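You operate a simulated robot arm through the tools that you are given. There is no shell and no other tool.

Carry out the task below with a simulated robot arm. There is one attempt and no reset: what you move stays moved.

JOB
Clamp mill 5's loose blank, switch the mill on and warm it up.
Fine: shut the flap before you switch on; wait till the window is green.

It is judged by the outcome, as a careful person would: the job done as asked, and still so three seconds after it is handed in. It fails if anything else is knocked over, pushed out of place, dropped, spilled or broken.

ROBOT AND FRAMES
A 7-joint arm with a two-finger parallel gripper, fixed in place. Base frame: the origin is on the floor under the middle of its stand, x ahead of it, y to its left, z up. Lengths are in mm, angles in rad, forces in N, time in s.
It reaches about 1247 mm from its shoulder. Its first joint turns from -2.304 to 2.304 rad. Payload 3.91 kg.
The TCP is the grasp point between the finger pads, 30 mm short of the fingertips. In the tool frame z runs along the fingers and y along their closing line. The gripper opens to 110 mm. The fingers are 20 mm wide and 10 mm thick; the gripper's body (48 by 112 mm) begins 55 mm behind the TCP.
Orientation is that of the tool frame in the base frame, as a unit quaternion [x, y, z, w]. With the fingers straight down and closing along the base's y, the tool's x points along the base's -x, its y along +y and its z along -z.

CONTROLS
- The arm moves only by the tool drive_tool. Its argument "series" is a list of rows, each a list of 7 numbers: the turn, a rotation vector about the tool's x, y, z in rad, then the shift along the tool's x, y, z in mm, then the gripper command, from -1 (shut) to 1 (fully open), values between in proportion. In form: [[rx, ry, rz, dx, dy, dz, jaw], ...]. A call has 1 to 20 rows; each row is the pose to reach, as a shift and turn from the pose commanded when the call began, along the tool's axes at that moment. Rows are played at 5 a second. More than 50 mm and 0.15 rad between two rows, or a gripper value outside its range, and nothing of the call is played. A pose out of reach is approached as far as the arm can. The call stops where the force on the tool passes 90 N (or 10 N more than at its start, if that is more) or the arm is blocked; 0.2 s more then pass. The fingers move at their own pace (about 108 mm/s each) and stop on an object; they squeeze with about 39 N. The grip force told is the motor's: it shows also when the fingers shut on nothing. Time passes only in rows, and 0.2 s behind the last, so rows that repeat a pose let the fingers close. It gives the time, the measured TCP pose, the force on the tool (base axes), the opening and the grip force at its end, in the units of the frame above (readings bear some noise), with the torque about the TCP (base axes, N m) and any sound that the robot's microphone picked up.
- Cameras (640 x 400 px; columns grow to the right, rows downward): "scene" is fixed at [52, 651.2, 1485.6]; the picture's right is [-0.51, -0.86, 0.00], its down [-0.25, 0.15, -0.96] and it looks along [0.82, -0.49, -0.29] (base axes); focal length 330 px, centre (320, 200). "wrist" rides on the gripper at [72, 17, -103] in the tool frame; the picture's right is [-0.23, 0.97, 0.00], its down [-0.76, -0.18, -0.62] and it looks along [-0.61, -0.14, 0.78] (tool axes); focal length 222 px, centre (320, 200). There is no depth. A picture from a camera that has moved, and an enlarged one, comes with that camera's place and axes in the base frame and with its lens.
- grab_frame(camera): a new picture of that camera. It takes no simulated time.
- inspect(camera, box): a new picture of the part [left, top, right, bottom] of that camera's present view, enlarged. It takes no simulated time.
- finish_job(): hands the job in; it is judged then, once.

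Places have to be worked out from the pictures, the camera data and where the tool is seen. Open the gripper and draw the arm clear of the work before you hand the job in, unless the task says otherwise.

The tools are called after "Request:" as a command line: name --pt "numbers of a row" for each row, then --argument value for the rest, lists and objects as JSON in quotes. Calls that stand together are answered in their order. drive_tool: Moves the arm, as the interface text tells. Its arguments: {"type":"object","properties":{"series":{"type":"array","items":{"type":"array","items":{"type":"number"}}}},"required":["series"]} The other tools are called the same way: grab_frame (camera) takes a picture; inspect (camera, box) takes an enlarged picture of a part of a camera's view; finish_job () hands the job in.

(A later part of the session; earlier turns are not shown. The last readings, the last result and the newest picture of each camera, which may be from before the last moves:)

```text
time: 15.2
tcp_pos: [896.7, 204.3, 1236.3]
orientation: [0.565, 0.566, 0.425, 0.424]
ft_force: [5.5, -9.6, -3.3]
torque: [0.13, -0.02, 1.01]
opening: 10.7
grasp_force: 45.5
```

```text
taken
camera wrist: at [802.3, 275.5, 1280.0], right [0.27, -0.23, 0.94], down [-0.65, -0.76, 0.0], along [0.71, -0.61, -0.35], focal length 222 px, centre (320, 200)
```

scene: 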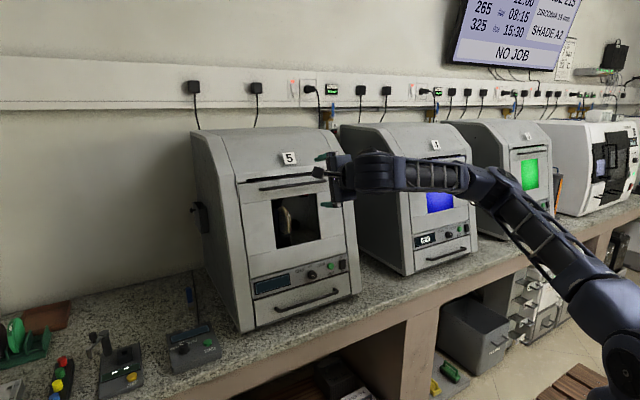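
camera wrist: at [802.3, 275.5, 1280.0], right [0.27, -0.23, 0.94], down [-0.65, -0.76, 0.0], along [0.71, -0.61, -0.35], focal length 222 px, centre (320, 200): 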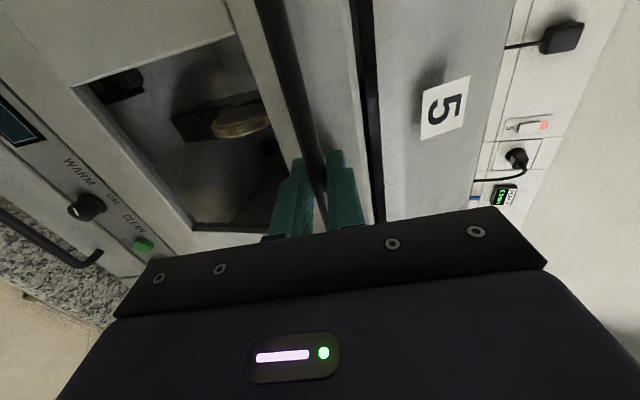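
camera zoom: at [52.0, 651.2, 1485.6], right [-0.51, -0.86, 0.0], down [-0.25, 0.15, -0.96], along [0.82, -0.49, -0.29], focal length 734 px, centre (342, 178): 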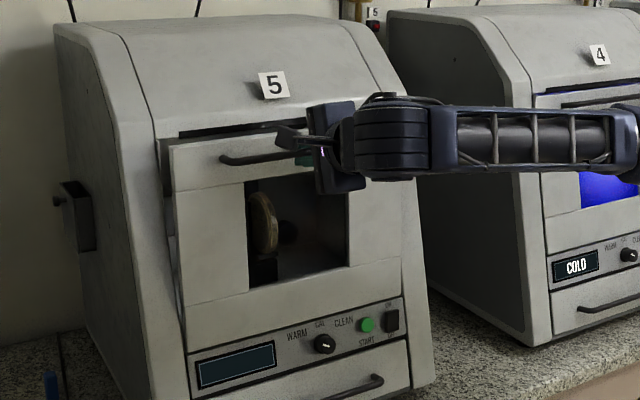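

The flap tilts out around its bottom edge with almost no force. I'll continue along the arc to about 30°.

Request:
drive_tool --pt "0 0 0 0 -4.0 -11.2 -1" --pt "0 0 0 0 -8.4 -22.2 -1" --pt "0 0 0 0 -14 -32.8 -1" --pt "0 0 0 0 -20.1 -43.1 -1" --pt "0 0 0 0 -26.6 -53.1 -1" --pt "0 0 0 0 -33.6 -62.8 -1" --pt "0 0 0 0 -41 -72.2 -1" --pt "0 0 0 0 -48.7 -81.2 -1" --pt "0 0 0 0 -48.7 -81.2 -1"

Request:
inspect --camera "scene" --box '[220, 120, 400, 300]'

Request:
grab_frame --camera "wrist"

```text
time: 17.2
tcp_pos: [805.4, 204.0, 1211.6]
orientation: [0.565, 0.566, 0.425, 0.424]
ft_force: [-1.6, 4.3, 7.6]
torque: [-0.05, -0.09, 0.55]
opening: 10.8
grasp_force: 44.6
```

```text
2.22 times, centred on (310, 210) of scene
camera zoom: at [52.0, 651.2, 1485.6], right [-0.51, -0.86, 0.0], down [-0.25, 0.15, -0.96], along [0.82, -0.49, -0.29], focal length 734 px, centre (342, 178)
```

zoom: 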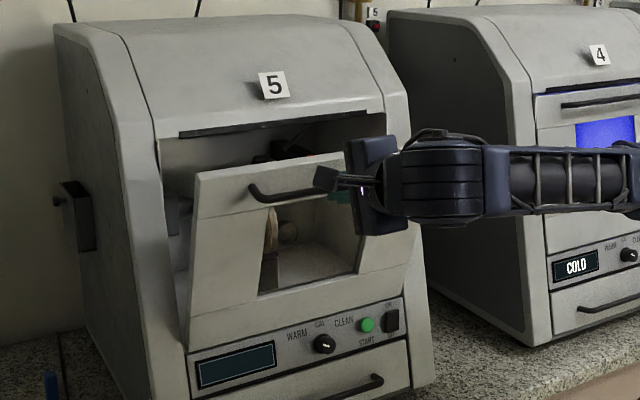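

```text
taken
camera wrist: at [711.2, 275.5, 1255.3], right [0.27, -0.23, 0.94], down [-0.65, -0.76, 0.0], along [0.71, -0.61, -0.35], focal length 222 px, centre (320, 200)
```

wrist: 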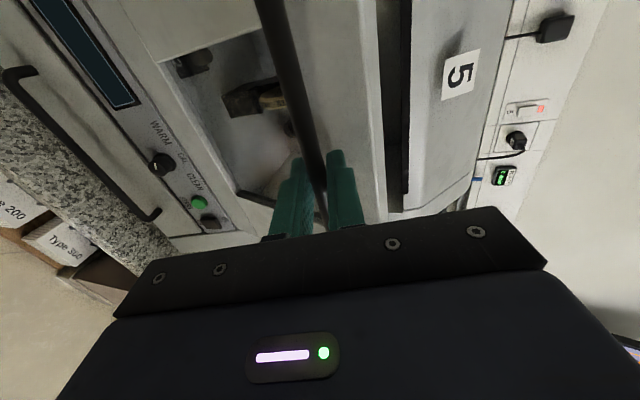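

Continuing on the same arc to about 60°, forces still low.

Request:
drive_tool --pt "0 0 0 0 -8.2 -8.7 -1" --pt "0 0 0 0 -16.7 -17.1 -1" --pt "0 0 0 0 -25.6 -25.1 -1" --pt "0 0 0 0 -34.8 -32.7 -1" --pt "0 0 0 0 -44.4 -39.9 -1" --pt "0 0 0 0 -54.2 -46.6 -1" --pt "0 0 0 0 -64.3 -52.9 -1" --pt "0 0 0 0 -74.7 -58.8 -1" --pt "0 0 0 0 -85.4 -64.2 -1" --pt "0 0 0 0 -96.2 -69.2 -1" --pt "0 0 0 0 -107.3 -73.7 -1" --pt "0 0 0 0 -118.5 -77.6 -1" --pt "0 0 0 0 -118.5 -77.6 -1"

Request:
inspect --camera "scene" --box '[220, 120, 400, 300]'

Request:
grab_frame --camera "wrist"

```text
time: 20.0
tcp_pos: [699.8, 204.4, 1116.8]
orientation: [0.563, 0.568, 0.426, 0.423]
ft_force: [18.8, 13.2, -15.3]
torque: [0.03, 0.11, 0.44]
opening: 10.7
grasp_force: 45.1
```

```text
2.22 times, centred on (310, 210) of scene
camera zoom: at [52.0, 651.2, 1485.6], right [-0.51, -0.86, 0.0], down [-0.25, 0.15, -0.96], along [0.82, -0.49, -0.29], focal length 734 px, centre (342, 178)
```

zoom: 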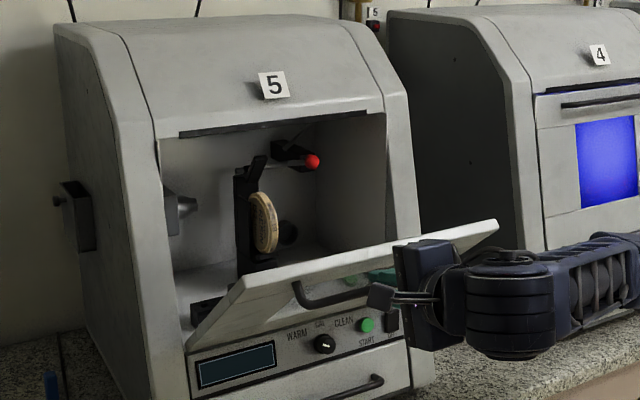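

```text
taken
camera wrist: at [604.9, 275.0, 1161.3], right [0.28, -0.22, 0.93], down [-0.64, -0.77, 0.01], along [0.72, -0.6, -0.35], focal length 222 px, centre (320, 200)
```

wrist: 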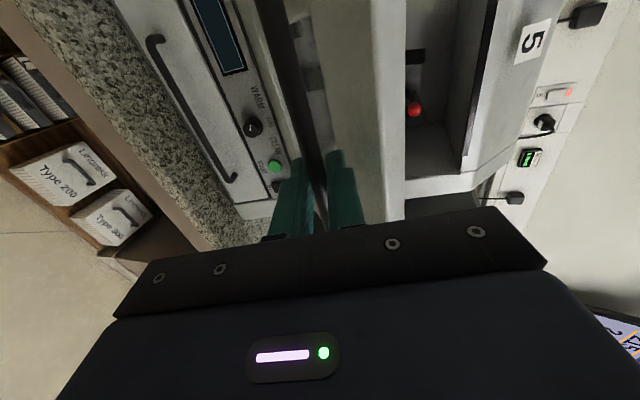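

The interior is now visible: a blank in its holder and a clamp lever with a red ball. Zooming in.

Request:
inspect --camera "scene" --box '[260, 175, 340, 260]'

Request:
inspect --camera "scene" --box '[275, 180, 325, 220]'

Request:
inspect --camera "wrist" --box '[380, 20, 520, 200]'

```text
4.71 times, centred on (300, 218) of scene
camera zoom: at [52.0, 651.2, 1485.6], right [-0.51, -0.86, 0.0], down [-0.25, 0.15, -0.96], along [0.82, -0.49, -0.29], focal length 1554 px, centre (414, 118)
```

zoom: 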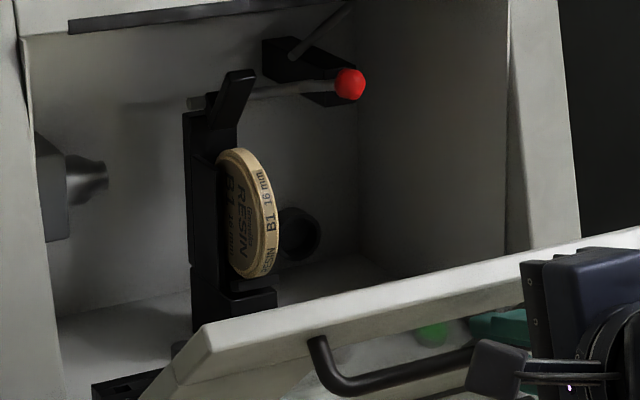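

```text
10.00 times, centred on (300, 200) of scene
camera zoom: at [52.0, 651.2, 1485.6], right [-0.51, -0.86, 0.0], down [-0.25, 0.15, -0.96], along [0.82, -0.49, -0.29], focal length 3301 px, centre (520, 200)
```

zoom: 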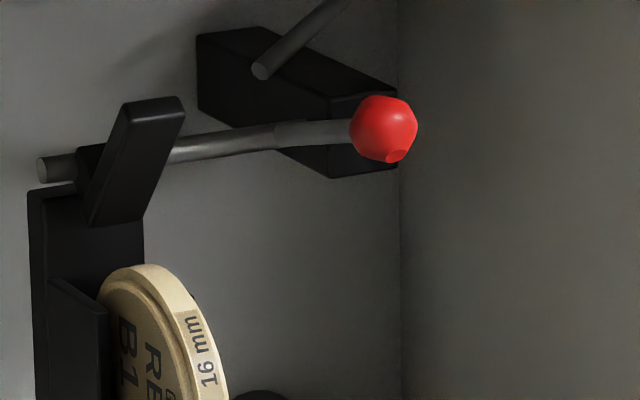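

```text
2.22 times, centred on (450, 110) of wrist
camera zoom: at [604.9, 275.0, 1161.3], right [0.28, -0.22, 0.93], down [-0.64, -0.77, 0.01], along [0.72, -0.6, -0.35], focal length 494 px, centre (31, 400)
```

zoom: 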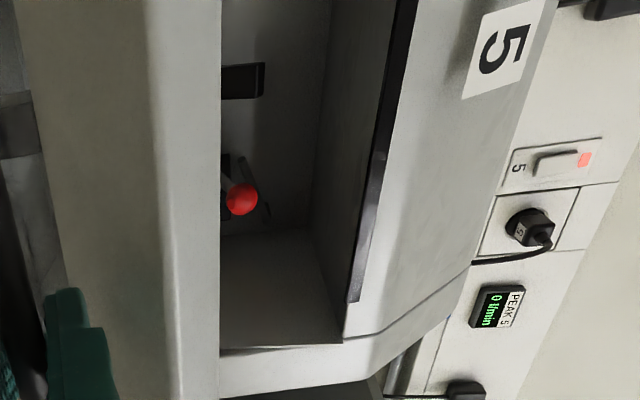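

Red-ball lever turns a cross shaft with a black clamp jaw above the blank. First I continue opening the flap to 75° with a small radius correction (force pointed inward toward the hinge).

Request:
drive_tool --pt "0 0 0 0 -12 -2 -1" --pt "0 0 0 0 -24.4 -4 -1" --pt "0 0 0 0 -36 -6.2 -1" --pt "0 0 0 0 -47.9 -8.3 -1" --pt "0 0 0 0 -59.7 -9.7 -1" --pt "0 0 0 0 -71.6 -10.9 -1" --pt "0 0 0 0 -71.6 -10.9 -1"

Request:
inspect --camera "scene" --box '[220, 140, 420, 320]'

Request:
grab_frame --camera "wrist"

```text
time: 21.6
tcp_pos: [691.7, 196.2, 1051.8]
orientation: [0.563, 0.568, 0.427, 0.422]
ft_force: [-25.8, 12.1, 2.6]
torque: [-0.06, -0.07, 0.21]
opening: 10.7
grasp_force: 44.8
out of reach, approached as far as the arm can: row 1, 2, 3, 4, 5, 6, 7
```

```text
2.22 times, centred on (320, 230) of scene
camera zoom: at [52.0, 651.2, 1485.6], right [-0.51, -0.86, 0.0], down [-0.25, 0.15, -0.96], along [0.82, -0.49, -0.29], focal length 734 px, centre (320, 133)
```

zoom: 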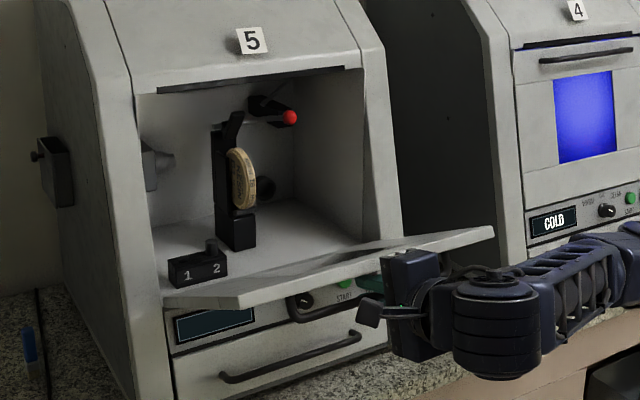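

```text
taken
camera wrist: at [596.2, 266.4, 1096.9], right [0.27, -0.22, 0.94], down [-0.64, -0.77, 0.0], along [0.72, -0.6, -0.35], focal length 222 px, centre (320, 200)
```

wrist: 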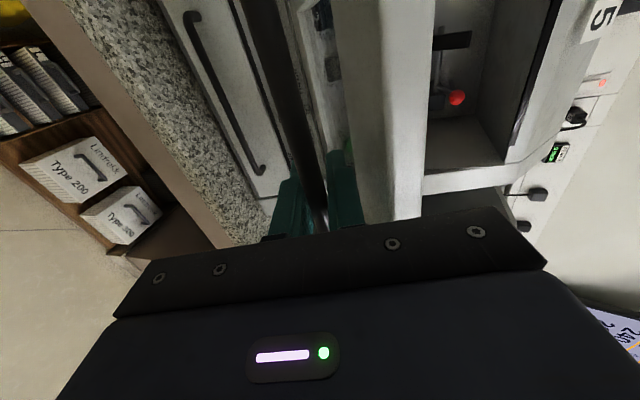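

The arm can't fold further back in this orientation (x held at 692), and the bar slid a little along the fingers; the flap is at about 77°. I'll loosen the jaws to ~17 mm so the bar is just caged and resting on the lower finger, and keep lowering straight down.

Request:
drive_tool --pt "0 0 0 0 3 12 -0.7" --pt "0 0 0 0 5.5 22 -0.7" --pt "0 0 0 0 0 24 -0.7" --pt "0 0 0 0 -5 25 -0.7" --pt "0 0 0 0 -10 26 -0.7" --pt "0 0 0 0 -15 27 -0.7" --pt "0 0 0 0 -15 27 -0.7"

Request:
inspect --camera "scene" --box '[220, 140, 420, 320]'

Request:
grab_frame --camera "wrist"

```text
time: 23.2
tcp_pos: [715.5, 193.1, 1043.8]
orientation: [0.565, 0.571, 0.42, 0.422]
ft_force: [-14.9, 10.4, 8.3]
torque: [-0.59, -0.42, -0.84]
opening: 17.5
grasp_force: 1.4
out of reach, approached as far as the arm can: row 4, 5, 6, 7
```

```text
2.22 times, centred on (320, 230) of scene
camera zoom: at [52.0, 651.2, 1485.6], right [-0.51, -0.86, 0.0], down [-0.25, 0.15, -0.96], along [0.82, -0.49, -0.29], focal length 734 px, centre (320, 133)
```

zoom: 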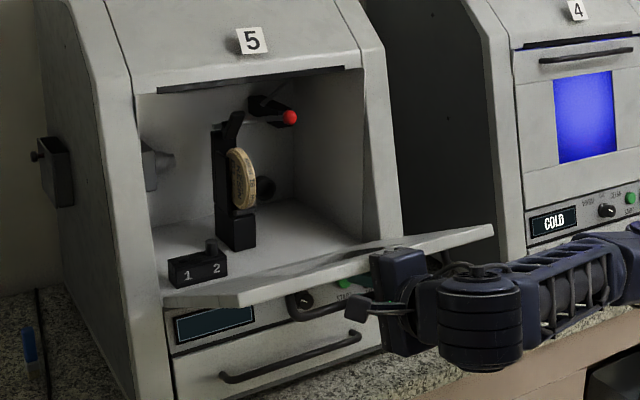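

```text
taken
camera wrist: at [621.3, 263.7, 1088.1], right [0.28, -0.22, 0.93], down [-0.64, -0.76, 0.01], along [0.71, -0.6, -0.36], focal length 222 px, centre (320, 200)
```

wrist: 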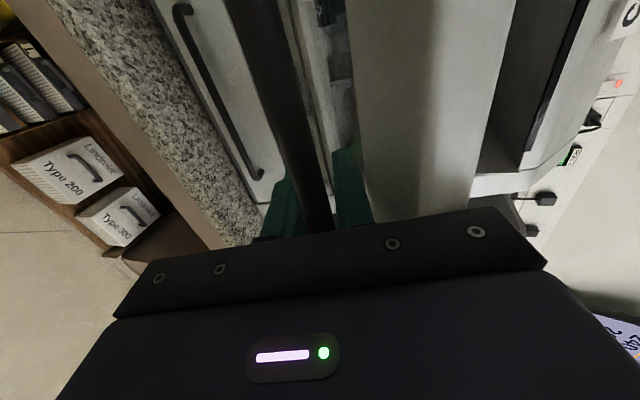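

Forces are small and the flap did not move any further, so it may be resting on its stop at roughly 77°. Let me look at the whole scene to see the arm's posture and the flap.

Request:
grab_frame --camera "scene"

Request:
inspect --camera "scene" --box '[280, 220, 420, 320]'

Request:
inspect --camera "wrist" --box '[220, 0, 400, 240]'

```text
taken
```

scene: 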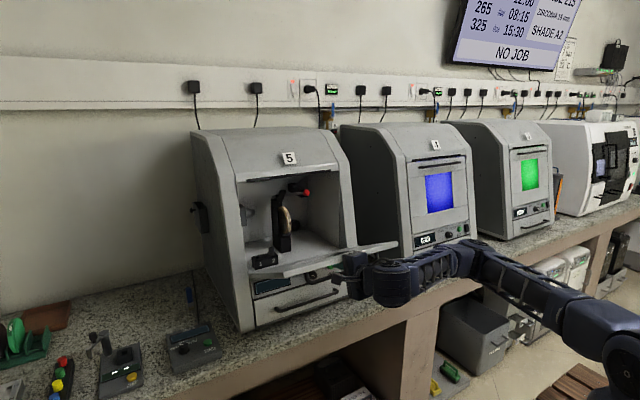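

```text
4.00 times, centred on (350, 270) of scene
camera zoom: at [52.0, 651.2, 1485.6], right [-0.51, -0.86, 0.0], down [-0.25, 0.15, -0.96], along [0.82, -0.49, -0.29], focal length 1320 px, centre (200, -80)
```

zoom: 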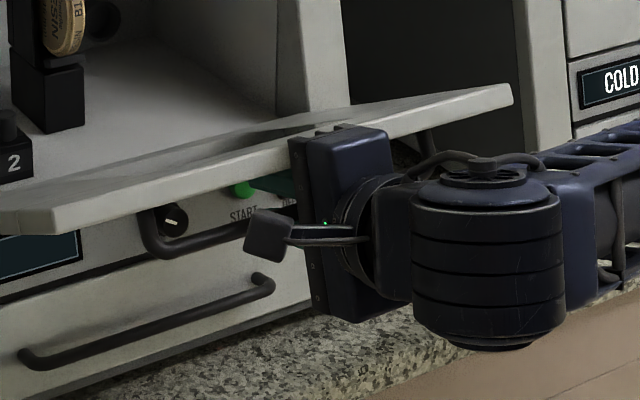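

```text
1.67 times, centred on (310, 120) of wrist
camera zoom: at [621.3, 263.7, 1088.1], right [0.28, -0.22, 0.93], down [-0.64, -0.76, 0.01], along [0.71, -0.6, -0.36], focal length 370 px, centre (337, 333)
```

zoom: 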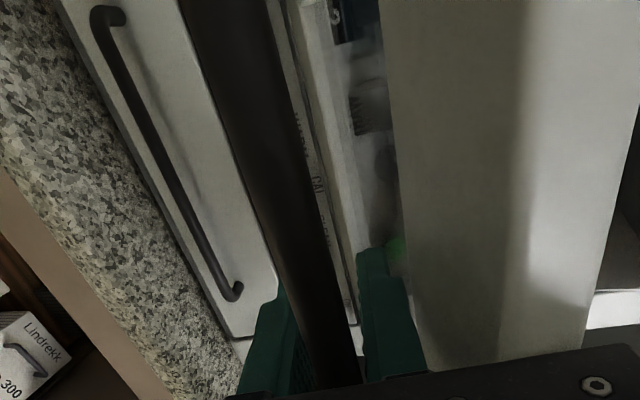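

The forearm comes from the −y side, so the wrist is likely near its bend limit; yawing the tool toward +y should relieve it. I'll widen the cage to 30 mm and yaw by 0.3 rad about the vertical while keeping the bar between the fingers.

Request:
drive_tool --pt "0 0 0 -3 10 0 -0.45" --pt "0 0.096 -0.028 -8 14.8 -4.3 -0.45" --pt "0 0.192 -0.056 -8 14.8 -4.3 -0.45" --pt "0 0.288 -0.084 -8 14.8 -4.3 -0.45" --pt "0 0.288 -0.084 -8 14.8 -4.3 -0.45"

Request:
inspect --camera "scene" --box '[220, 140, 420, 320]'

Request:
grab_frame --camera "wrist"

```text
time: 24.4
tcp_pos: [715.3, 185.2, 1058.1]
orientation: [0.474, 0.644, 0.484, 0.356]
ft_force: [-19.4, 10.9, -5.1]
torque: [0.15, 0.53, -0.06]
opening: 25.8
grasp_force: 0.0
```

```text
2.22 times, centred on (320, 230) of scene
camera zoom: at [52.0, 651.2, 1485.6], right [-0.51, -0.86, 0.0], down [-0.25, 0.15, -0.96], along [0.82, -0.49, -0.29], focal length 734 px, centre (320, 133)
```

zoom: 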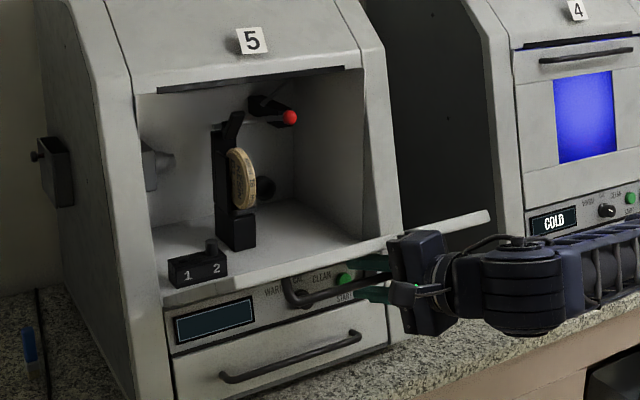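

```text
taken
camera wrist: at [603.4, 225.6, 1102.5], right [0.33, -0.14, 0.94], down [-0.39, -0.92, 0.0], along [0.86, -0.37, -0.35], focal length 222 px, centre (320, 200)
```

wrist: 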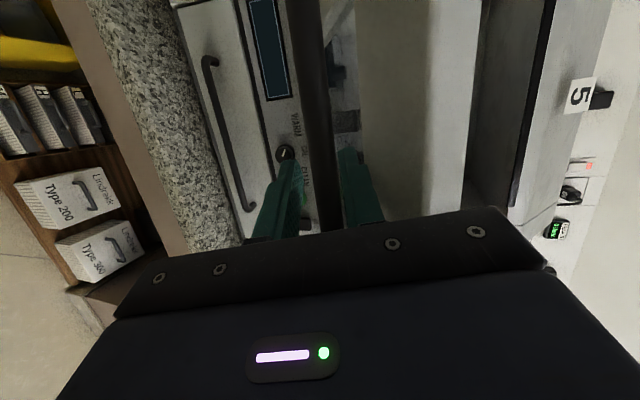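

Commands are clipped at the reachable pose, so the real command is where the arm is; the gripper body is touching the flap's edge. I'll yaw another 0.3 rad and retreat ~35 mm in −x.

Request:
drive_tool --pt "0 0.0 0.0 3 -3 -10 -0.45" --pt "0 0.096 -0.028 6 -6 -20 -0.45" --pt "0 0.192 -0.056 8 -8 -28 -0.45" --pt "0 0.288 -0.084 10 -9.5 -33 -0.45" --pt "0 0.288 -0.084 10 -9.5 -33 -0.45"

Request:
inspect --camera "scene" --box '[220, 140, 420, 320]'

Request:
grab_frame --camera "wrist"

```text
time: 25.6
tcp_pos: [681.4, 183.7, 1059.3]
orientation: [0.373, 0.707, 0.531, 0.28]
ft_force: [0.7, 1.0, 2.0]
torque: [0.04, -0.02, 0.0]
opening: 31.0
grasp_force: 0.4
```

```text
2.22 times, centred on (320, 230) of scene
camera zoom: at [52.0, 651.2, 1485.6], right [-0.51, -0.86, 0.0], down [-0.25, 0.15, -0.96], along [0.82, -0.49, -0.29], focal length 734 px, centre (320, 133)
```

zoom: 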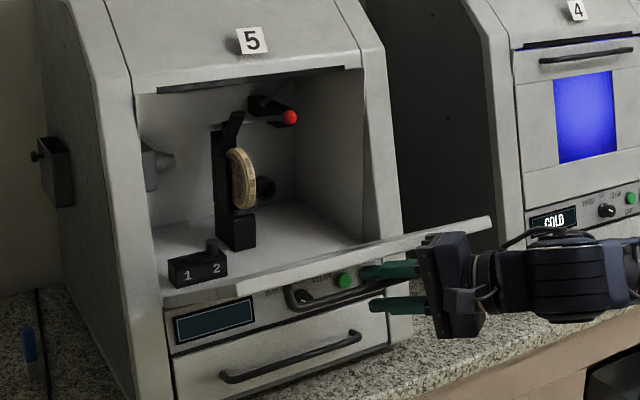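

```text
taken
camera wrist: at [562.3, 189.0, 1104.1], right [0.35, -0.03, 0.94], down [-0.1, -0.99, 0.0], along [0.93, -0.1, -0.35], focal length 222 px, centre (320, 200)
```

wrist: 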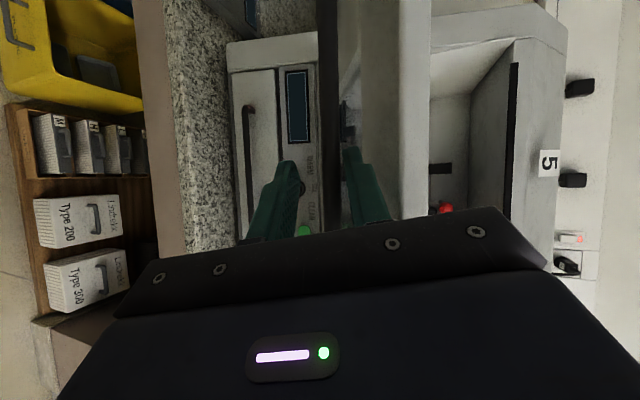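

All forces are zero now with the jaws loose, so the flap stays up by itself. I'll withdraw the fingers straight back along the tool by 60 mm to release the bar.

Request:
drive_tool --pt "0 0 0 0 0 -15 -0.45" --pt "0 0 0 0 0 -30 -0.45" --pt "0 0 0 0 0 -45 -0.45" --pt "0 0 0 0 0 -60 -0.45" --pt "0 0 0 0 0 -60 -0.45"

Request:
inspect --camera "scene" --box '[220, 140, 420, 320]'

Request:
grab_frame --camera "wrist"

```text
time: 26.8
tcp_pos: [655.0, 158.6, 1081.3]
orientation: [0.372, 0.709, 0.53, 0.28]
ft_force: [-2.7, 8.4, -8.3]
torque: [-0.22, 0.27, 0.27]
opening: 26.6
grasp_force: 0.1
out of reach, approached as far as the arm can: row 3, 4, 5
```

```text
2.22 times, centred on (320, 230) of scene
camera zoom: at [52.0, 651.2, 1485.6], right [-0.51, -0.86, 0.0], down [-0.25, 0.15, -0.96], along [0.82, -0.49, -0.29], focal length 734 px, centre (320, 133)
```

zoom: 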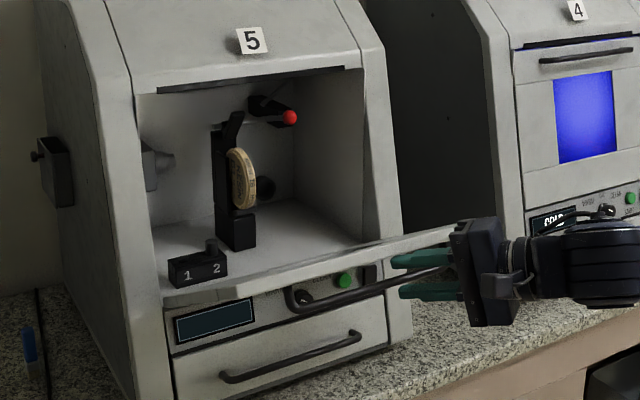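

```text
taken
camera wrist: at [536.1, 164.5, 1125.8], right [0.35, -0.03, 0.93], down [-0.1, -0.99, 0.0], along [0.93, -0.1, -0.36], focal length 222 px, centre (320, 200)
```

wrist: 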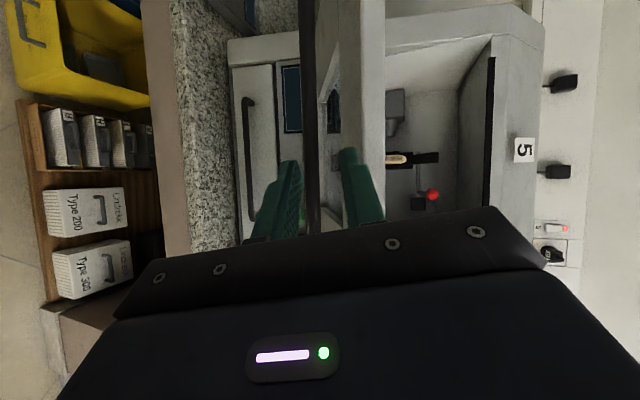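

Backing along the tool raised it and lifted the flap slightly. I'll yaw further toward +y, which frees the wrist, and move straight back in −x while dropping a little.

Request:
drive_tool --pt "0 0 0 0 -10 3 -0.45" --pt "0 0.11 -0.032 3 -18 -8 -0.45" --pt "0 0.22 -0.064 7 -22 -16 -0.45" --pt "0 0.33 -0.096 10 -25 -24 -0.45" --pt "0 0.44 -0.128 13.4 -28 -32 -0.45" --pt "0 0.44 -0.128 13.4 -28 -32 -0.45"

Request:
inspect --camera "scene" --box '[220, 140, 420, 320]'

Request:
grab_frame --camera "wrist"

```text
time: 28.2
tcp_pos: [618.5, 150.0, 1065.3]
orientation: [0.203, 0.773, 0.581, 0.151]
ft_force: [-1.1, 0.0, 0.3]
torque: [-0.01, 0.01, 0.01]
opening: 30.3
grasp_force: 0.1
out of reach, approached as far as the arm can: row 2, 3
```

```text
2.22 times, centred on (320, 230) of scene
camera zoom: at [52.0, 651.2, 1485.6], right [-0.51, -0.86, 0.0], down [-0.25, 0.15, -0.96], along [0.82, -0.49, -0.29], focal length 734 px, centre (320, 133)
```

zoom: 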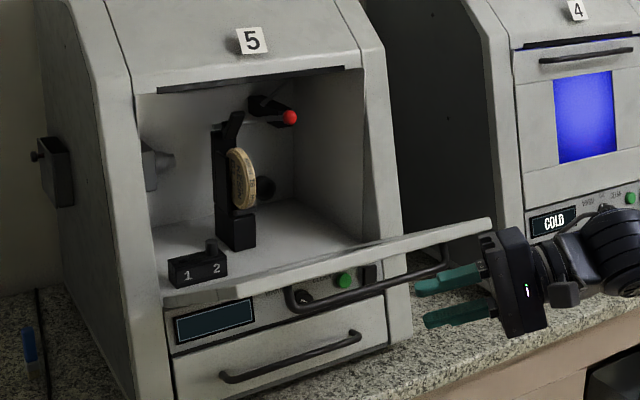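

```text
taken
camera wrist: at [508.7, 102.3, 1109.7], right [0.33, 0.13, 0.94], down [0.35, -0.94, 0.0], along [0.88, 0.32, -0.35], focal length 222 px, centre (320, 200)
```

wrist: 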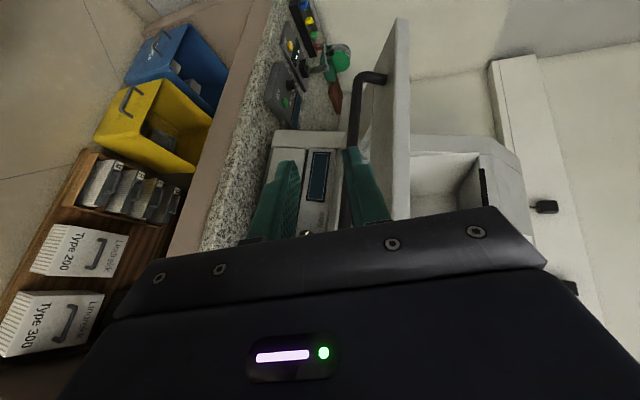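

The tool is completely free and the flap stays put at about 75°. The red ball triangulates to about (1006, 130, 1177). I'll raise the tool well above the flap before turning it back toward the mill.

Request:
drive_tool --pt "0 0 0 2 45 -14 -0.45" --pt "0 0 0 3.5 90 -28 -0.45" --pt "0 0 0 5 135 -42 -0.45" --pt "0 0 0 7 180 -56 -0.45" --pt "0 0 0 8.7 224 -70 -0.45" --pt "0 0 0 8.7 224 -70 -0.45"

Request:
grab_frame --camera "scene"

```text
time: 29.6
tcp_pos: [607.3, 149.7, 1301.2]
orientation: [0.203, 0.774, 0.58, 0.151]
ft_force: [0.1, -0.7, -0.6]
torque: [-0.01, -0.04, -0.02]
opening: 30.4
grasp_force: 0.0
```

```text
taken
```

scene: 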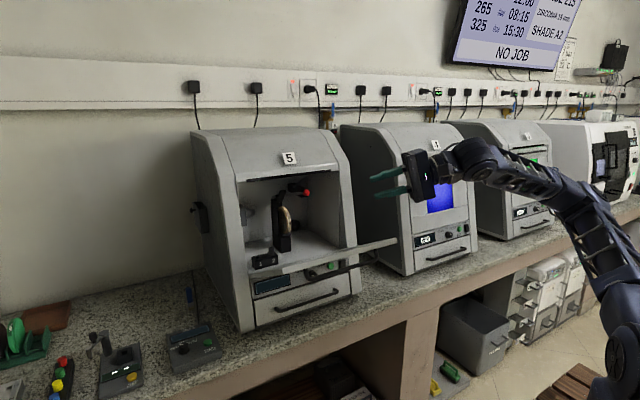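

Now yaw the tool back to face the mill, moving to about (780, 200, 1300).

Request:
drive_tool --pt "0 -0.127 0.037 -15.8 4.5 15.4 -0.45" --pt "0 -0.254 0.074 -31.6 9 30.8 -0.45" --pt "0 -0.381 0.111 -47.3 13.5 46.2 -0.45" --pt "0 -0.508 0.148 -63.1 18 61.6 -0.45" --pt "0 -0.635 0.185 -78.9 22.4 76.9 -0.45" --pt "0 -0.762 0.222 -94.7 26.9 92.3 -0.45" --pt "0 -0.889 0.259 -110.4 31.4 107.7 -0.45" --pt "0 -1.0157 0.296 -126.2 35.9 123.1 -0.45" --pt "0 -1.0157 0.296 -126.2 35.9 123.1 -0.45"

Request:
grab_frame --camera "wrist"

Request:
grab_frame --camera "scene"

```text
time: 31.6
tcp_pos: [779.2, 200.9, 1298.8]
orientation: [0.566, 0.565, 0.424, 0.425]
ft_force: [-0.9, -0.2, 0.9]
torque: [-0.01, 0.0, -0.03]
opening: 30.4
grasp_force: 0.1
```

```text
taken
camera wrist: at [685.0, 272.8, 1343.3], right [0.27, -0.23, 0.93], down [-0.65, -0.76, 0.0], along [0.71, -0.61, -0.36], focal length 222 px, centre (320, 200)
```

wrist: 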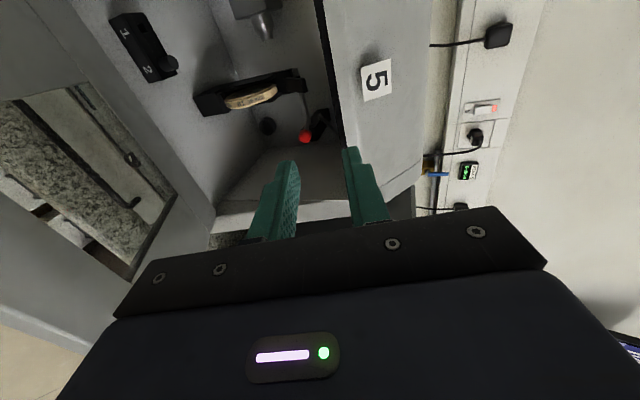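

```text
taken
```

scene: 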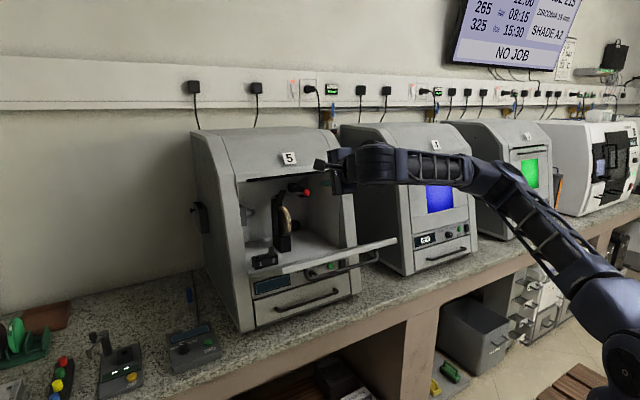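

Now the mechanism is visible from above-left. Zooming in on it.

Request:
inspect --camera "wrist" --box '[180, 40, 350, 170]'

Request:
inspect --camera "wrist" --box '[250, 60, 340, 150]'

Request:
inspect --camera "wrist" --box '[100, 0, 280, 110]'

Request:
inspect --camera "scene" --box '[240, 170, 350, 280]'

```text
3.08 times, centred on (265, 105) of wrist
camera zoom: at [685.0, 272.8, 1343.3], right [0.27, -0.23, 0.93], down [-0.65, -0.76, 0.0], along [0.71, -0.61, -0.36], focal length 684 px, centre (489, 492)
```

zoom: 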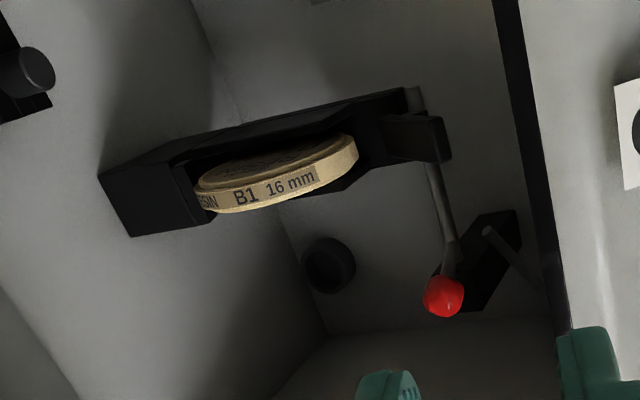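

```text
4.44 times, centred on (295, 105) of wrist
camera zoom: at [685.0, 272.8, 1343.3], right [0.27, -0.23, 0.93], down [-0.65, -0.76, 0.0], along [0.71, -0.61, -0.36], focal length 987 px, centre (431, 622)
```

zoom: 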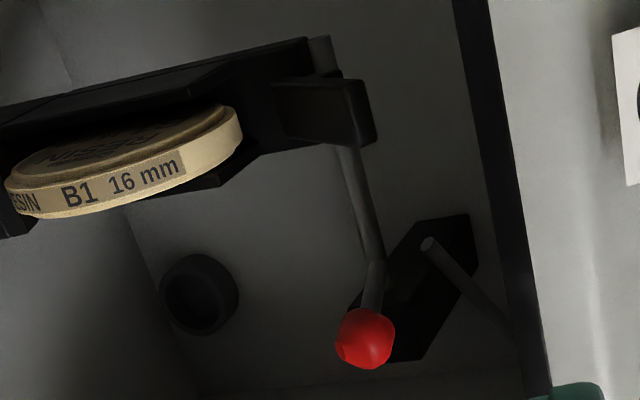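

```text
3.56 times, centred on (190, 55) of wrist
camera zoom: at [685.0, 272.8, 1343.3], right [0.27, -0.23, 0.93], down [-0.65, -0.76, 0.0], along [0.71, -0.61, -0.36], focal length 790 px, centre (782, 716)
```

zoom: 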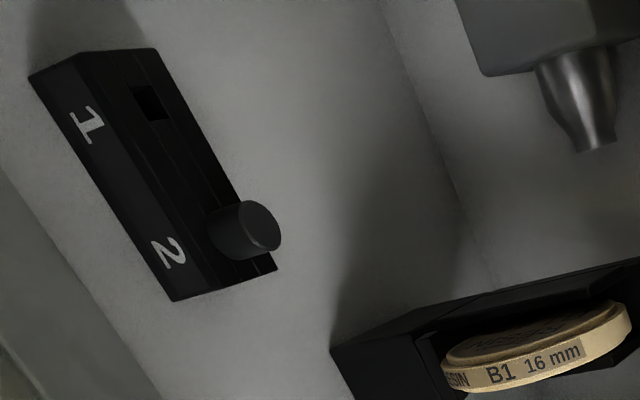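

```text
3.64 times, centred on (295, 225) of scene
camera zoom: at [52.0, 651.2, 1485.6], right [-0.51, -0.86, 0.0], down [-0.25, 0.15, -0.96], along [0.82, -0.49, -0.29], focal length 1200 px, centre (411, 109)
```

zoom: 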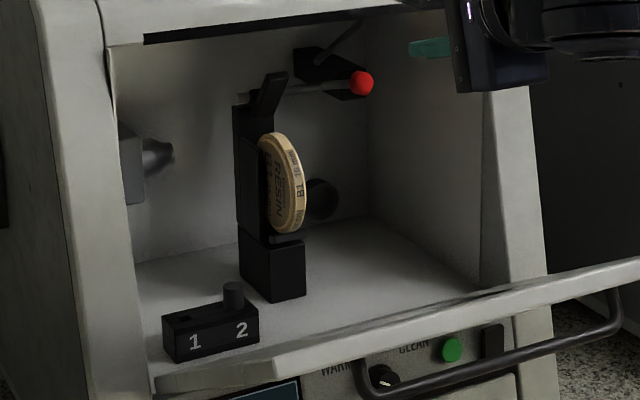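

The cross shaft sits near (1104, ·, 1157) with the red-ball lever pointing forward and ~15° up; the ball averages to about (1032, 123, 1175), and the jaw must swing down onto the blank's rim, so the ball must go down. I'll roll back so the jaws close sideways (along y), the best grip on the ball for following its arc.

Request:
drive_tool --pt "0 0 -0.1428 0 0 0 -0.1" --pt "0 0 -0.2856 0 0 0 -0.1" --pt "0 0 -0.4284 0 0 0 -0.1" --pt "0 0 -0.5712 0 0 0 -0.1" --pt "0 0 -0.714 0 0 0 -0.1" --pt "0 0 -0.8568 0 0 0 -0.1" --pt "0 0 -0.9996 0 0 0 -0.1" --pt "0 0 -1.1424 0 0 0 -0.1" --pt "0 0 -1.2852 0 0 0 -0.1" --pt "0 0 -1.428 0 0 0 -0.1" --pt "0 0 -1.5708 0 0 0 -0.1" --pt "0 0 -1.5708 0 0 0 -0.1"

Request:
grab_frame --camera "wrist"

Request:
grab_frame --camera "scene"

```text
time: 34.2
tcp_pos: [779.4, 199.0, 1299.3]
orientation: [-0.001, 0.8, 0.0, 0.6]
ft_force: [-0.1, 0.4, 0.3]
torque: [-0.02, 0.0, 0.03]
opening: 49.7
grasp_force: 0.0
```

```text
taken
camera wrist: at [659.8, 215.0, 1257.3], right [0.06, 0.97, 0.22], down [-0.38, -0.18, 0.91], along [0.92, -0.14, 0.36], focal length 222 px, centre (320, 200)
```

wrist: 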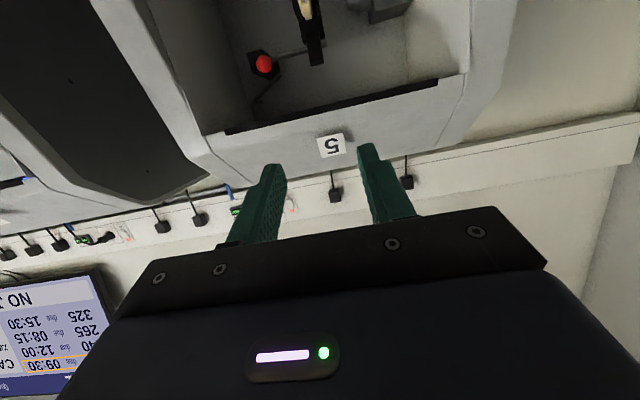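

```text
taken
```

scene: 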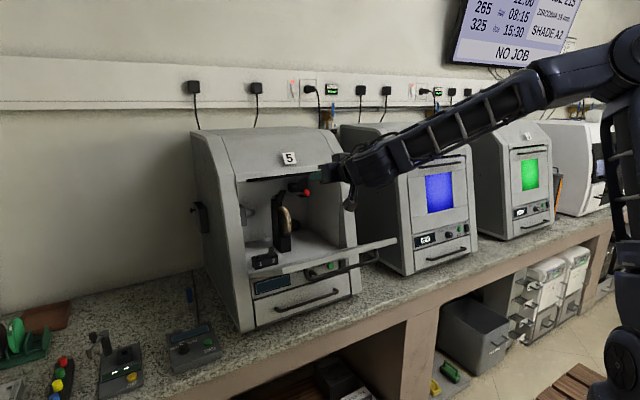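

Good. From here the ball's ray again passes (1032, 124, 1174). Zooming for a finer look at the lever from this angle.

Request:
inspect --camera "wrist" --box '[220, 0, 380, 130]'

Request:
inspect --camera "scene" --box '[275, 175, 345, 225]'

```text
3.08 times, centred on (300, 65) of wrist
camera zoom: at [659.8, 215.0, 1257.3], right [0.06, 0.97, 0.22], down [-0.38, -0.18, 0.91], along [0.92, -0.14, 0.36], focal length 684 px, centre (382, 615)
```

zoom: 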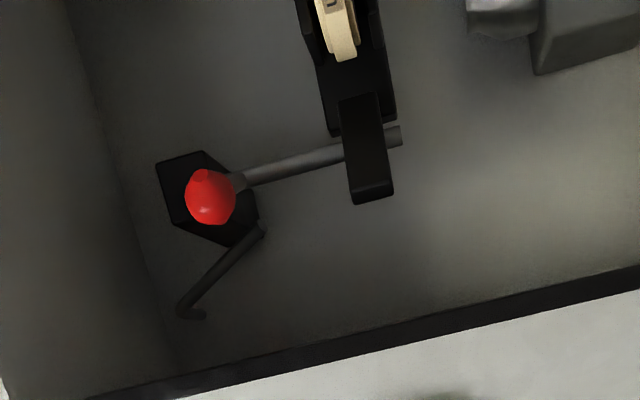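

```text
8.00 times, centred on (310, 200) of scene
camera zoom: at [52.0, 651.2, 1485.6], right [-0.51, -0.86, 0.0], down [-0.25, 0.15, -0.96], along [0.82, -0.49, -0.29], focal length 2641 px, centre (400, 200)
```

zoom: 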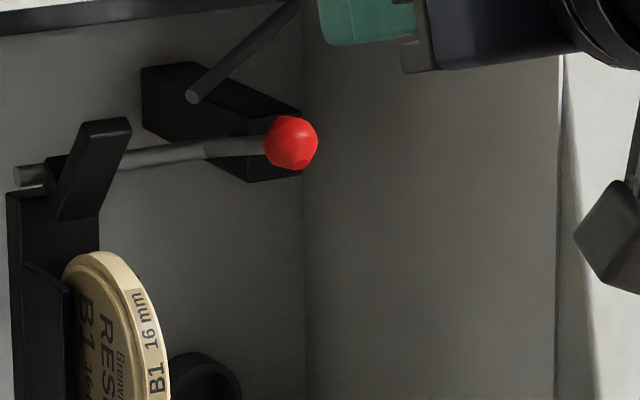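

The lever points nearly straight at the camera; ball about 25 mm across. I'll go to a point 100 mm short of the ball, pitched down 25°, jaws 50 mm open.

Request:
drive_tool --pt "0 0.03 0 6.7 -15.4 35.7 -0.1" --pt "0 0.06 0 13.4 -30.8 71.4 -0.1" --pt "0 0.09 0 20 -46.2 107.1 -0.1" --pt "0 0.12 0 26.7 -61.6 142.8 -0.1" --pt "0 0.15 0 33.4 -77 178.5 -0.1" --pt "0 0.15 0 33.4 -77 178.5 -0.1"

Request:
grab_frame --camera "wrist"

Request:
inspect --camera "scene" --box '[230, 140, 380, 280]'

```text
time: 35.6
tcp_pos: [941.2, 121.6, 1217.3]
orientation: [0.0, 0.843, 0.001, 0.538]
ft_force: [-0.6, 0.4, 0.2]
torque: [-0.01, -0.02, 0.01]
opening: 49.7
grasp_force: 0.1
```

```text
taken
camera wrist: at [816.7, 138.6, 1194.7], right [0.1, 0.97, 0.21], down [-0.24, -0.18, 0.95], along [0.96, -0.14, 0.22], focal length 222 px, centre (320, 200)
```

wrist: 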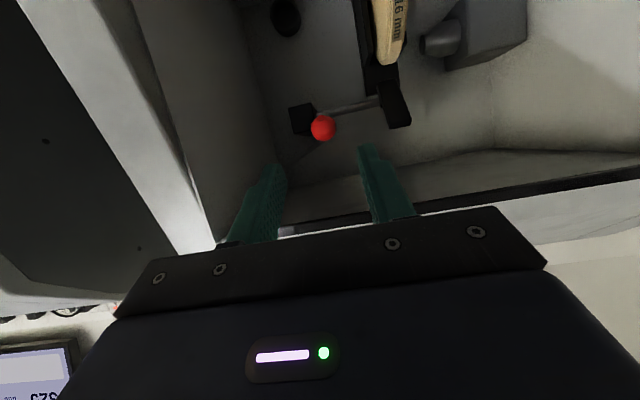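

```text
2.86 times, centred on (305, 210) of scene
camera zoom: at [52.0, 651.2, 1485.6], right [-0.51, -0.86, 0.0], down [-0.25, 0.15, -0.96], along [0.82, -0.49, -0.29], focal length 943 px, centre (363, 171)
```

zoom: 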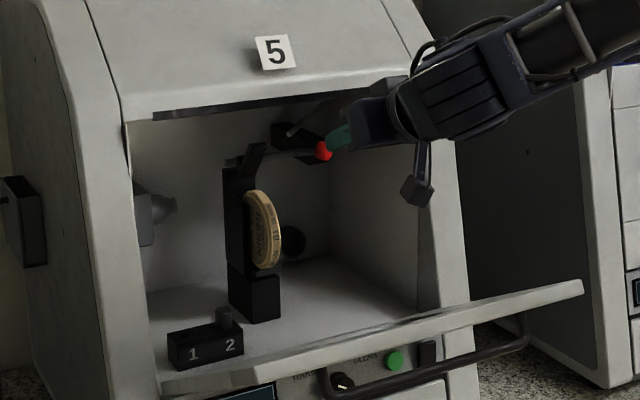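

The ball is centred on the tool axis within ~3 mm, about 95 mm ahead. I'll advance 93 mm and close on it.

Request:
drive_tool --pt "0 0 0 0 1 25 -0.1" --pt "0 0 0 0 2 50 -0.1" --pt "0 0 0 0 2.5 72 -0.1" --pt "0 0 0 0 2.5 93 -0.1" --pt "0 0 0 0 2.5 93 -0.1"

Request:
grab_frame --camera "wrist"

Request:
inspect --camera "scene" --box '[230, 140, 380, 280]'

```text
time: 36.8
tcp_pos: [1025.0, 125.6, 1178.5]
orientation: [0.001, 0.843, 0.0, 0.538]
ft_force: [0.1, 0.1, 0.0]
torque: [-0.01, 0.01, 0.03]
opening: 49.5
grasp_force: 0.0
```

```text
taken
camera wrist: at [901.1, 141.7, 1156.0], right [0.1, 0.97, 0.21], down [-0.24, -0.18, 0.95], along [0.96, -0.14, 0.22], focal length 222 px, centre (320, 200)
```

wrist: 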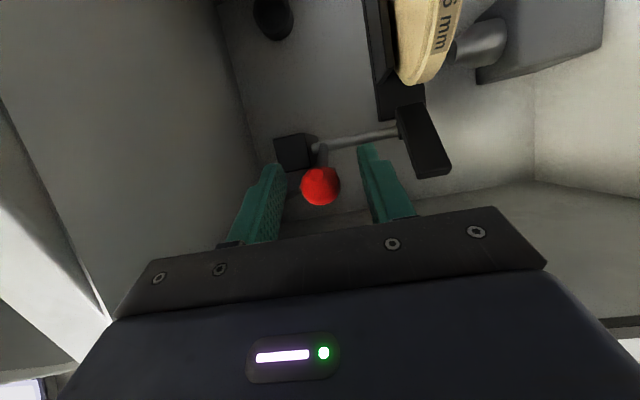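

```text
2.86 times, centred on (305, 210) of scene
camera zoom: at [52.0, 651.2, 1485.6], right [-0.51, -0.86, 0.0], down [-0.25, 0.15, -0.96], along [0.82, -0.49, -0.29], focal length 943 px, centre (363, 171)
```

zoom: 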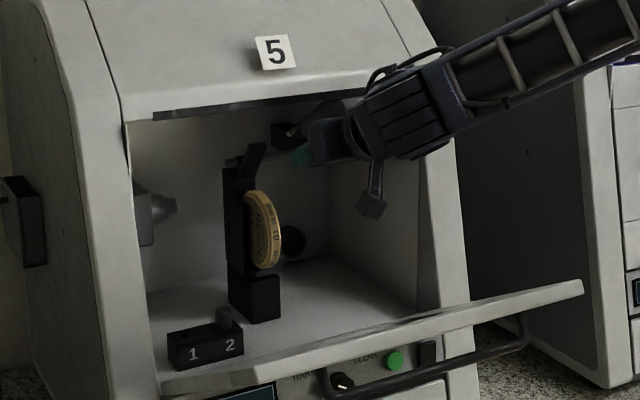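

The ball is right at the TCP between the fingers. Closing on it.

Request:
drive_tool --pt "0 0 0 0 0 0 -0.5" --pt "0 0 0 0 0 0 -1" --pt "0 0 0 0 0 0 -1" --pt "0 0 0 0 0 0 -1"

Request:
grab_frame --camera "wrist"

```text
time: 37.8
tcp_pos: [1025.8, 125.2, 1178.8]
orientation: [0.0, 0.843, 0.0, 0.538]
ft_force: [0.6, -1.1, -0.4]
torque: [0.03, 0.04, -0.02]
opening: 23.5
grasp_force: 45.2
```

```text
taken
camera wrist: at [901.0, 141.5, 1156.0], right [0.1, 0.97, 0.21], down [-0.25, -0.18, 0.95], along [0.96, -0.14, 0.22], focal length 222 px, centre (320, 200)
```

wrist: 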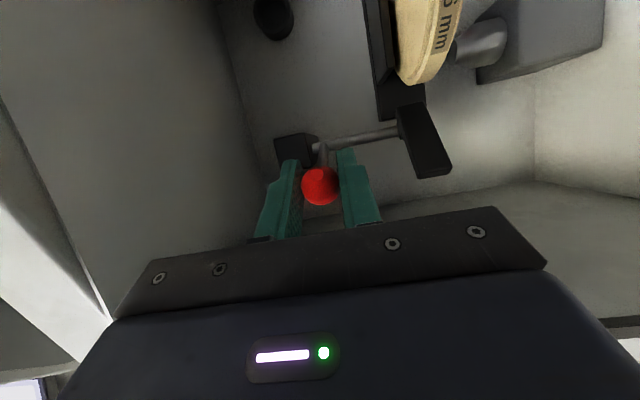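

Ball held (23.5 mm), at about (1026, 125, 1179). Now a gentle first swing downward of ~14° along the lever's arc, watching forces.

Request:
drive_tool --pt "0 0 0 4.4 0 1.2 -1" --pt "0 0 0 8.75 0 2.3 -1" --pt "0 0 0 13 0 4 -1" --pt "0 0 0 17.2 0 5.5 -1" --pt "0 0 0 17.2 0 5.5 -1"

Request:
grab_frame --camera "wrist"

Request:
inspect --camera "scene" --box '[260, 170, 340, 250]'

```text
time: 39.0
tcp_pos: [1023.8, 126.5, 1162.5]
orientation: [0.001, 0.843, -0.001, 0.538]
ft_force: [-7.4, 3.3, 11.9]
torque: [-0.03, -1.01, 0.08]
opening: 23.6
grasp_force: 44.8
```

```text
taken
camera wrist: at [899.3, 141.4, 1138.5], right [0.09, 0.97, 0.21], down [-0.25, -0.18, 0.95], along [0.96, -0.14, 0.22], focal length 222 px, centre (320, 200)
```

wrist: 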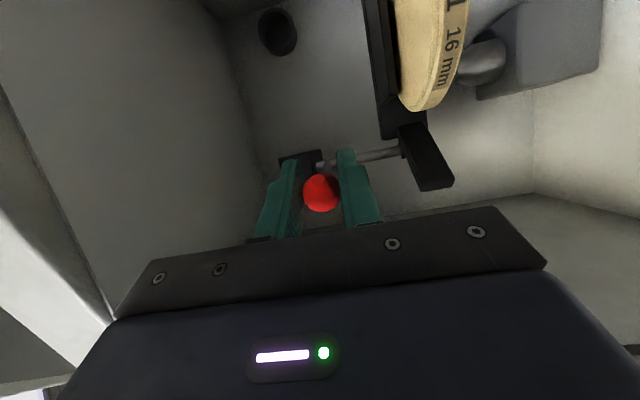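

```text
5.00 times, centred on (300, 210) of scene
camera zoom: at [52.0, 651.2, 1485.6], right [-0.51, -0.86, 0.0], down [-0.25, 0.15, -0.96], along [0.82, -0.49, -0.29], focal length 1651 px, centre (420, 150)
```

zoom: 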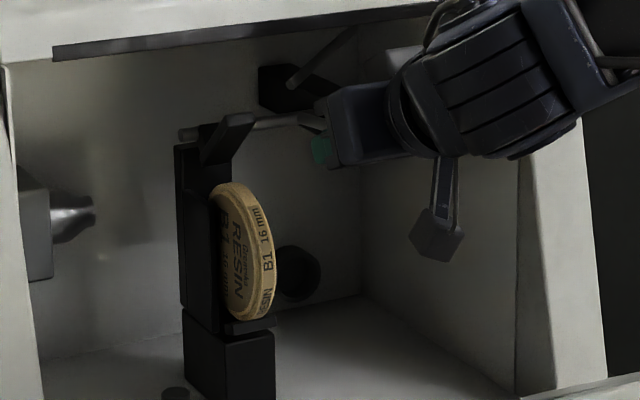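

The jaw follows the lever (rotating forward and down) with only ~14 N. Continuing the arc to about −30°.

Request:
drive_tool --pt "0 0 0 5.7 0 2.9 -1" --pt "0 0 0 11.2 0 6.4 -1" --pt "0 0 0 16.3 0 10.3 -1" --pt "0 0 0 21.1 0 14.7 -1" --pt "0 0 0 25.5 0 19.4 -1" --pt "0 0 0 29.4 0 24.5 -1" --pt "0 0 0 29.4 0 24.5 -1"

Request:
grab_frame --camera "wrist"

Request:
inspect --camera "scene" --box '[260, 170, 340, 250]'

```text
time: 40.6
tcp_pos: [1032.5, 123.8, 1123.0]
orientation: [-0.001, 0.843, 0.001, 0.539]
ft_force: [-11.4, 4.8, 9.5]
torque: [-0.15, -1.03, 0.07]
opening: 23.8
grasp_force: 44.5
```

```text
taken
camera wrist: at [907.9, 141.4, 1099.8], right [0.09, 0.97, 0.21], down [-0.25, -0.18, 0.95], along [0.96, -0.14, 0.22], focal length 222 px, centre (320, 200)
```

wrist: 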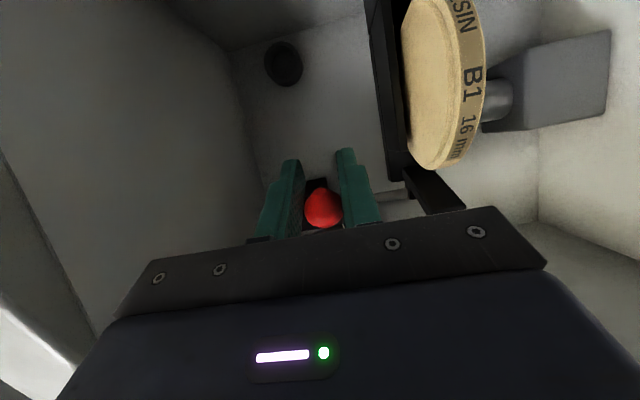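

```text
5.00 times, centred on (300, 210) of scene
camera zoom: at [52.0, 651.2, 1485.6], right [-0.51, -0.86, 0.0], down [-0.25, 0.15, -0.96], along [0.82, -0.49, -0.29], focal length 1651 px, centre (420, 150)
```

zoom: 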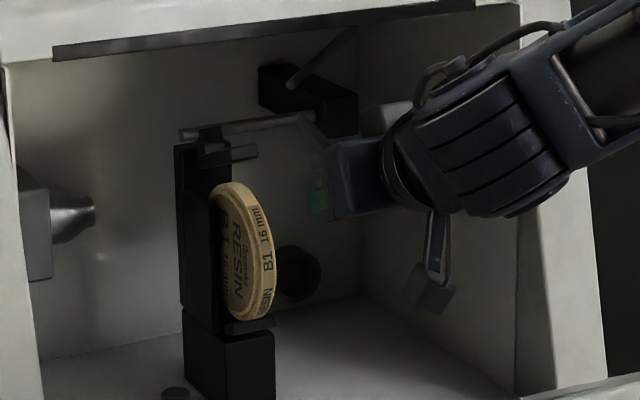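

The ball has slid ~15 mm toward the palm, so the real lever is longer (pivot near (1119, 1140), radius ≈100 mm). I continue on the corrected arc, in smaller steps.

Request:
drive_tool --pt "0 0 0 6.8 0 3 -1" --pt "0 0 0 13.3 0 7 -1" --pt "0 0 0 16.7 0 9.8 -1" --pt "0 0 0 20 0 12.9 -1" --pt "0 0 0 20 0 12.9 -1"

Request:
grab_frame --camera "wrist"

Request:
inspect --camera "scene" --box '[260, 170, 340, 250]'

```text
time: 41.8
tcp_pos: [1034.9, 123.0, 1098.6]
orientation: [-0.001, 0.843, 0.001, 0.538]
ft_force: [0.7, -0.2, -0.7]
torque: [0.01, -0.02, 0.0]
opening: 0.2
grasp_force: 37.4
```

```text
taken
camera wrist: at [911.8, 139.8, 1076.2], right [0.1, 0.97, 0.21], down [-0.25, -0.18, 0.95], along [0.96, -0.14, 0.22], focal length 222 px, centre (320, 200)
```

wrist: 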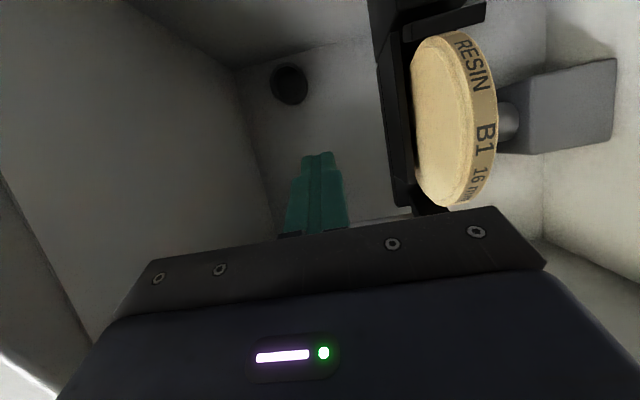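

```text
5.00 times, centred on (300, 210) of scene
camera zoom: at [52.0, 651.2, 1485.6], right [-0.51, -0.86, 0.0], down [-0.25, 0.15, -0.96], along [0.82, -0.49, -0.29], focal length 1651 px, centre (420, 150)
```

zoom: 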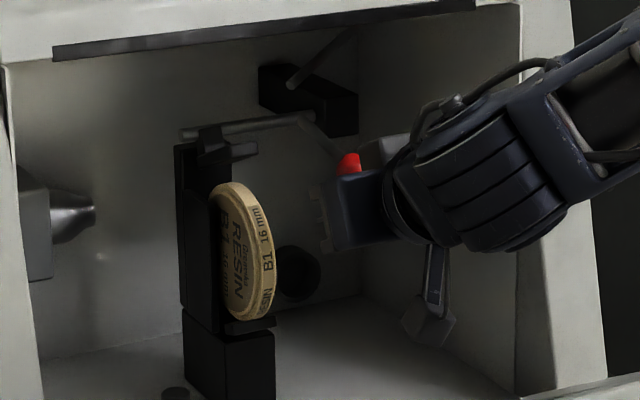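

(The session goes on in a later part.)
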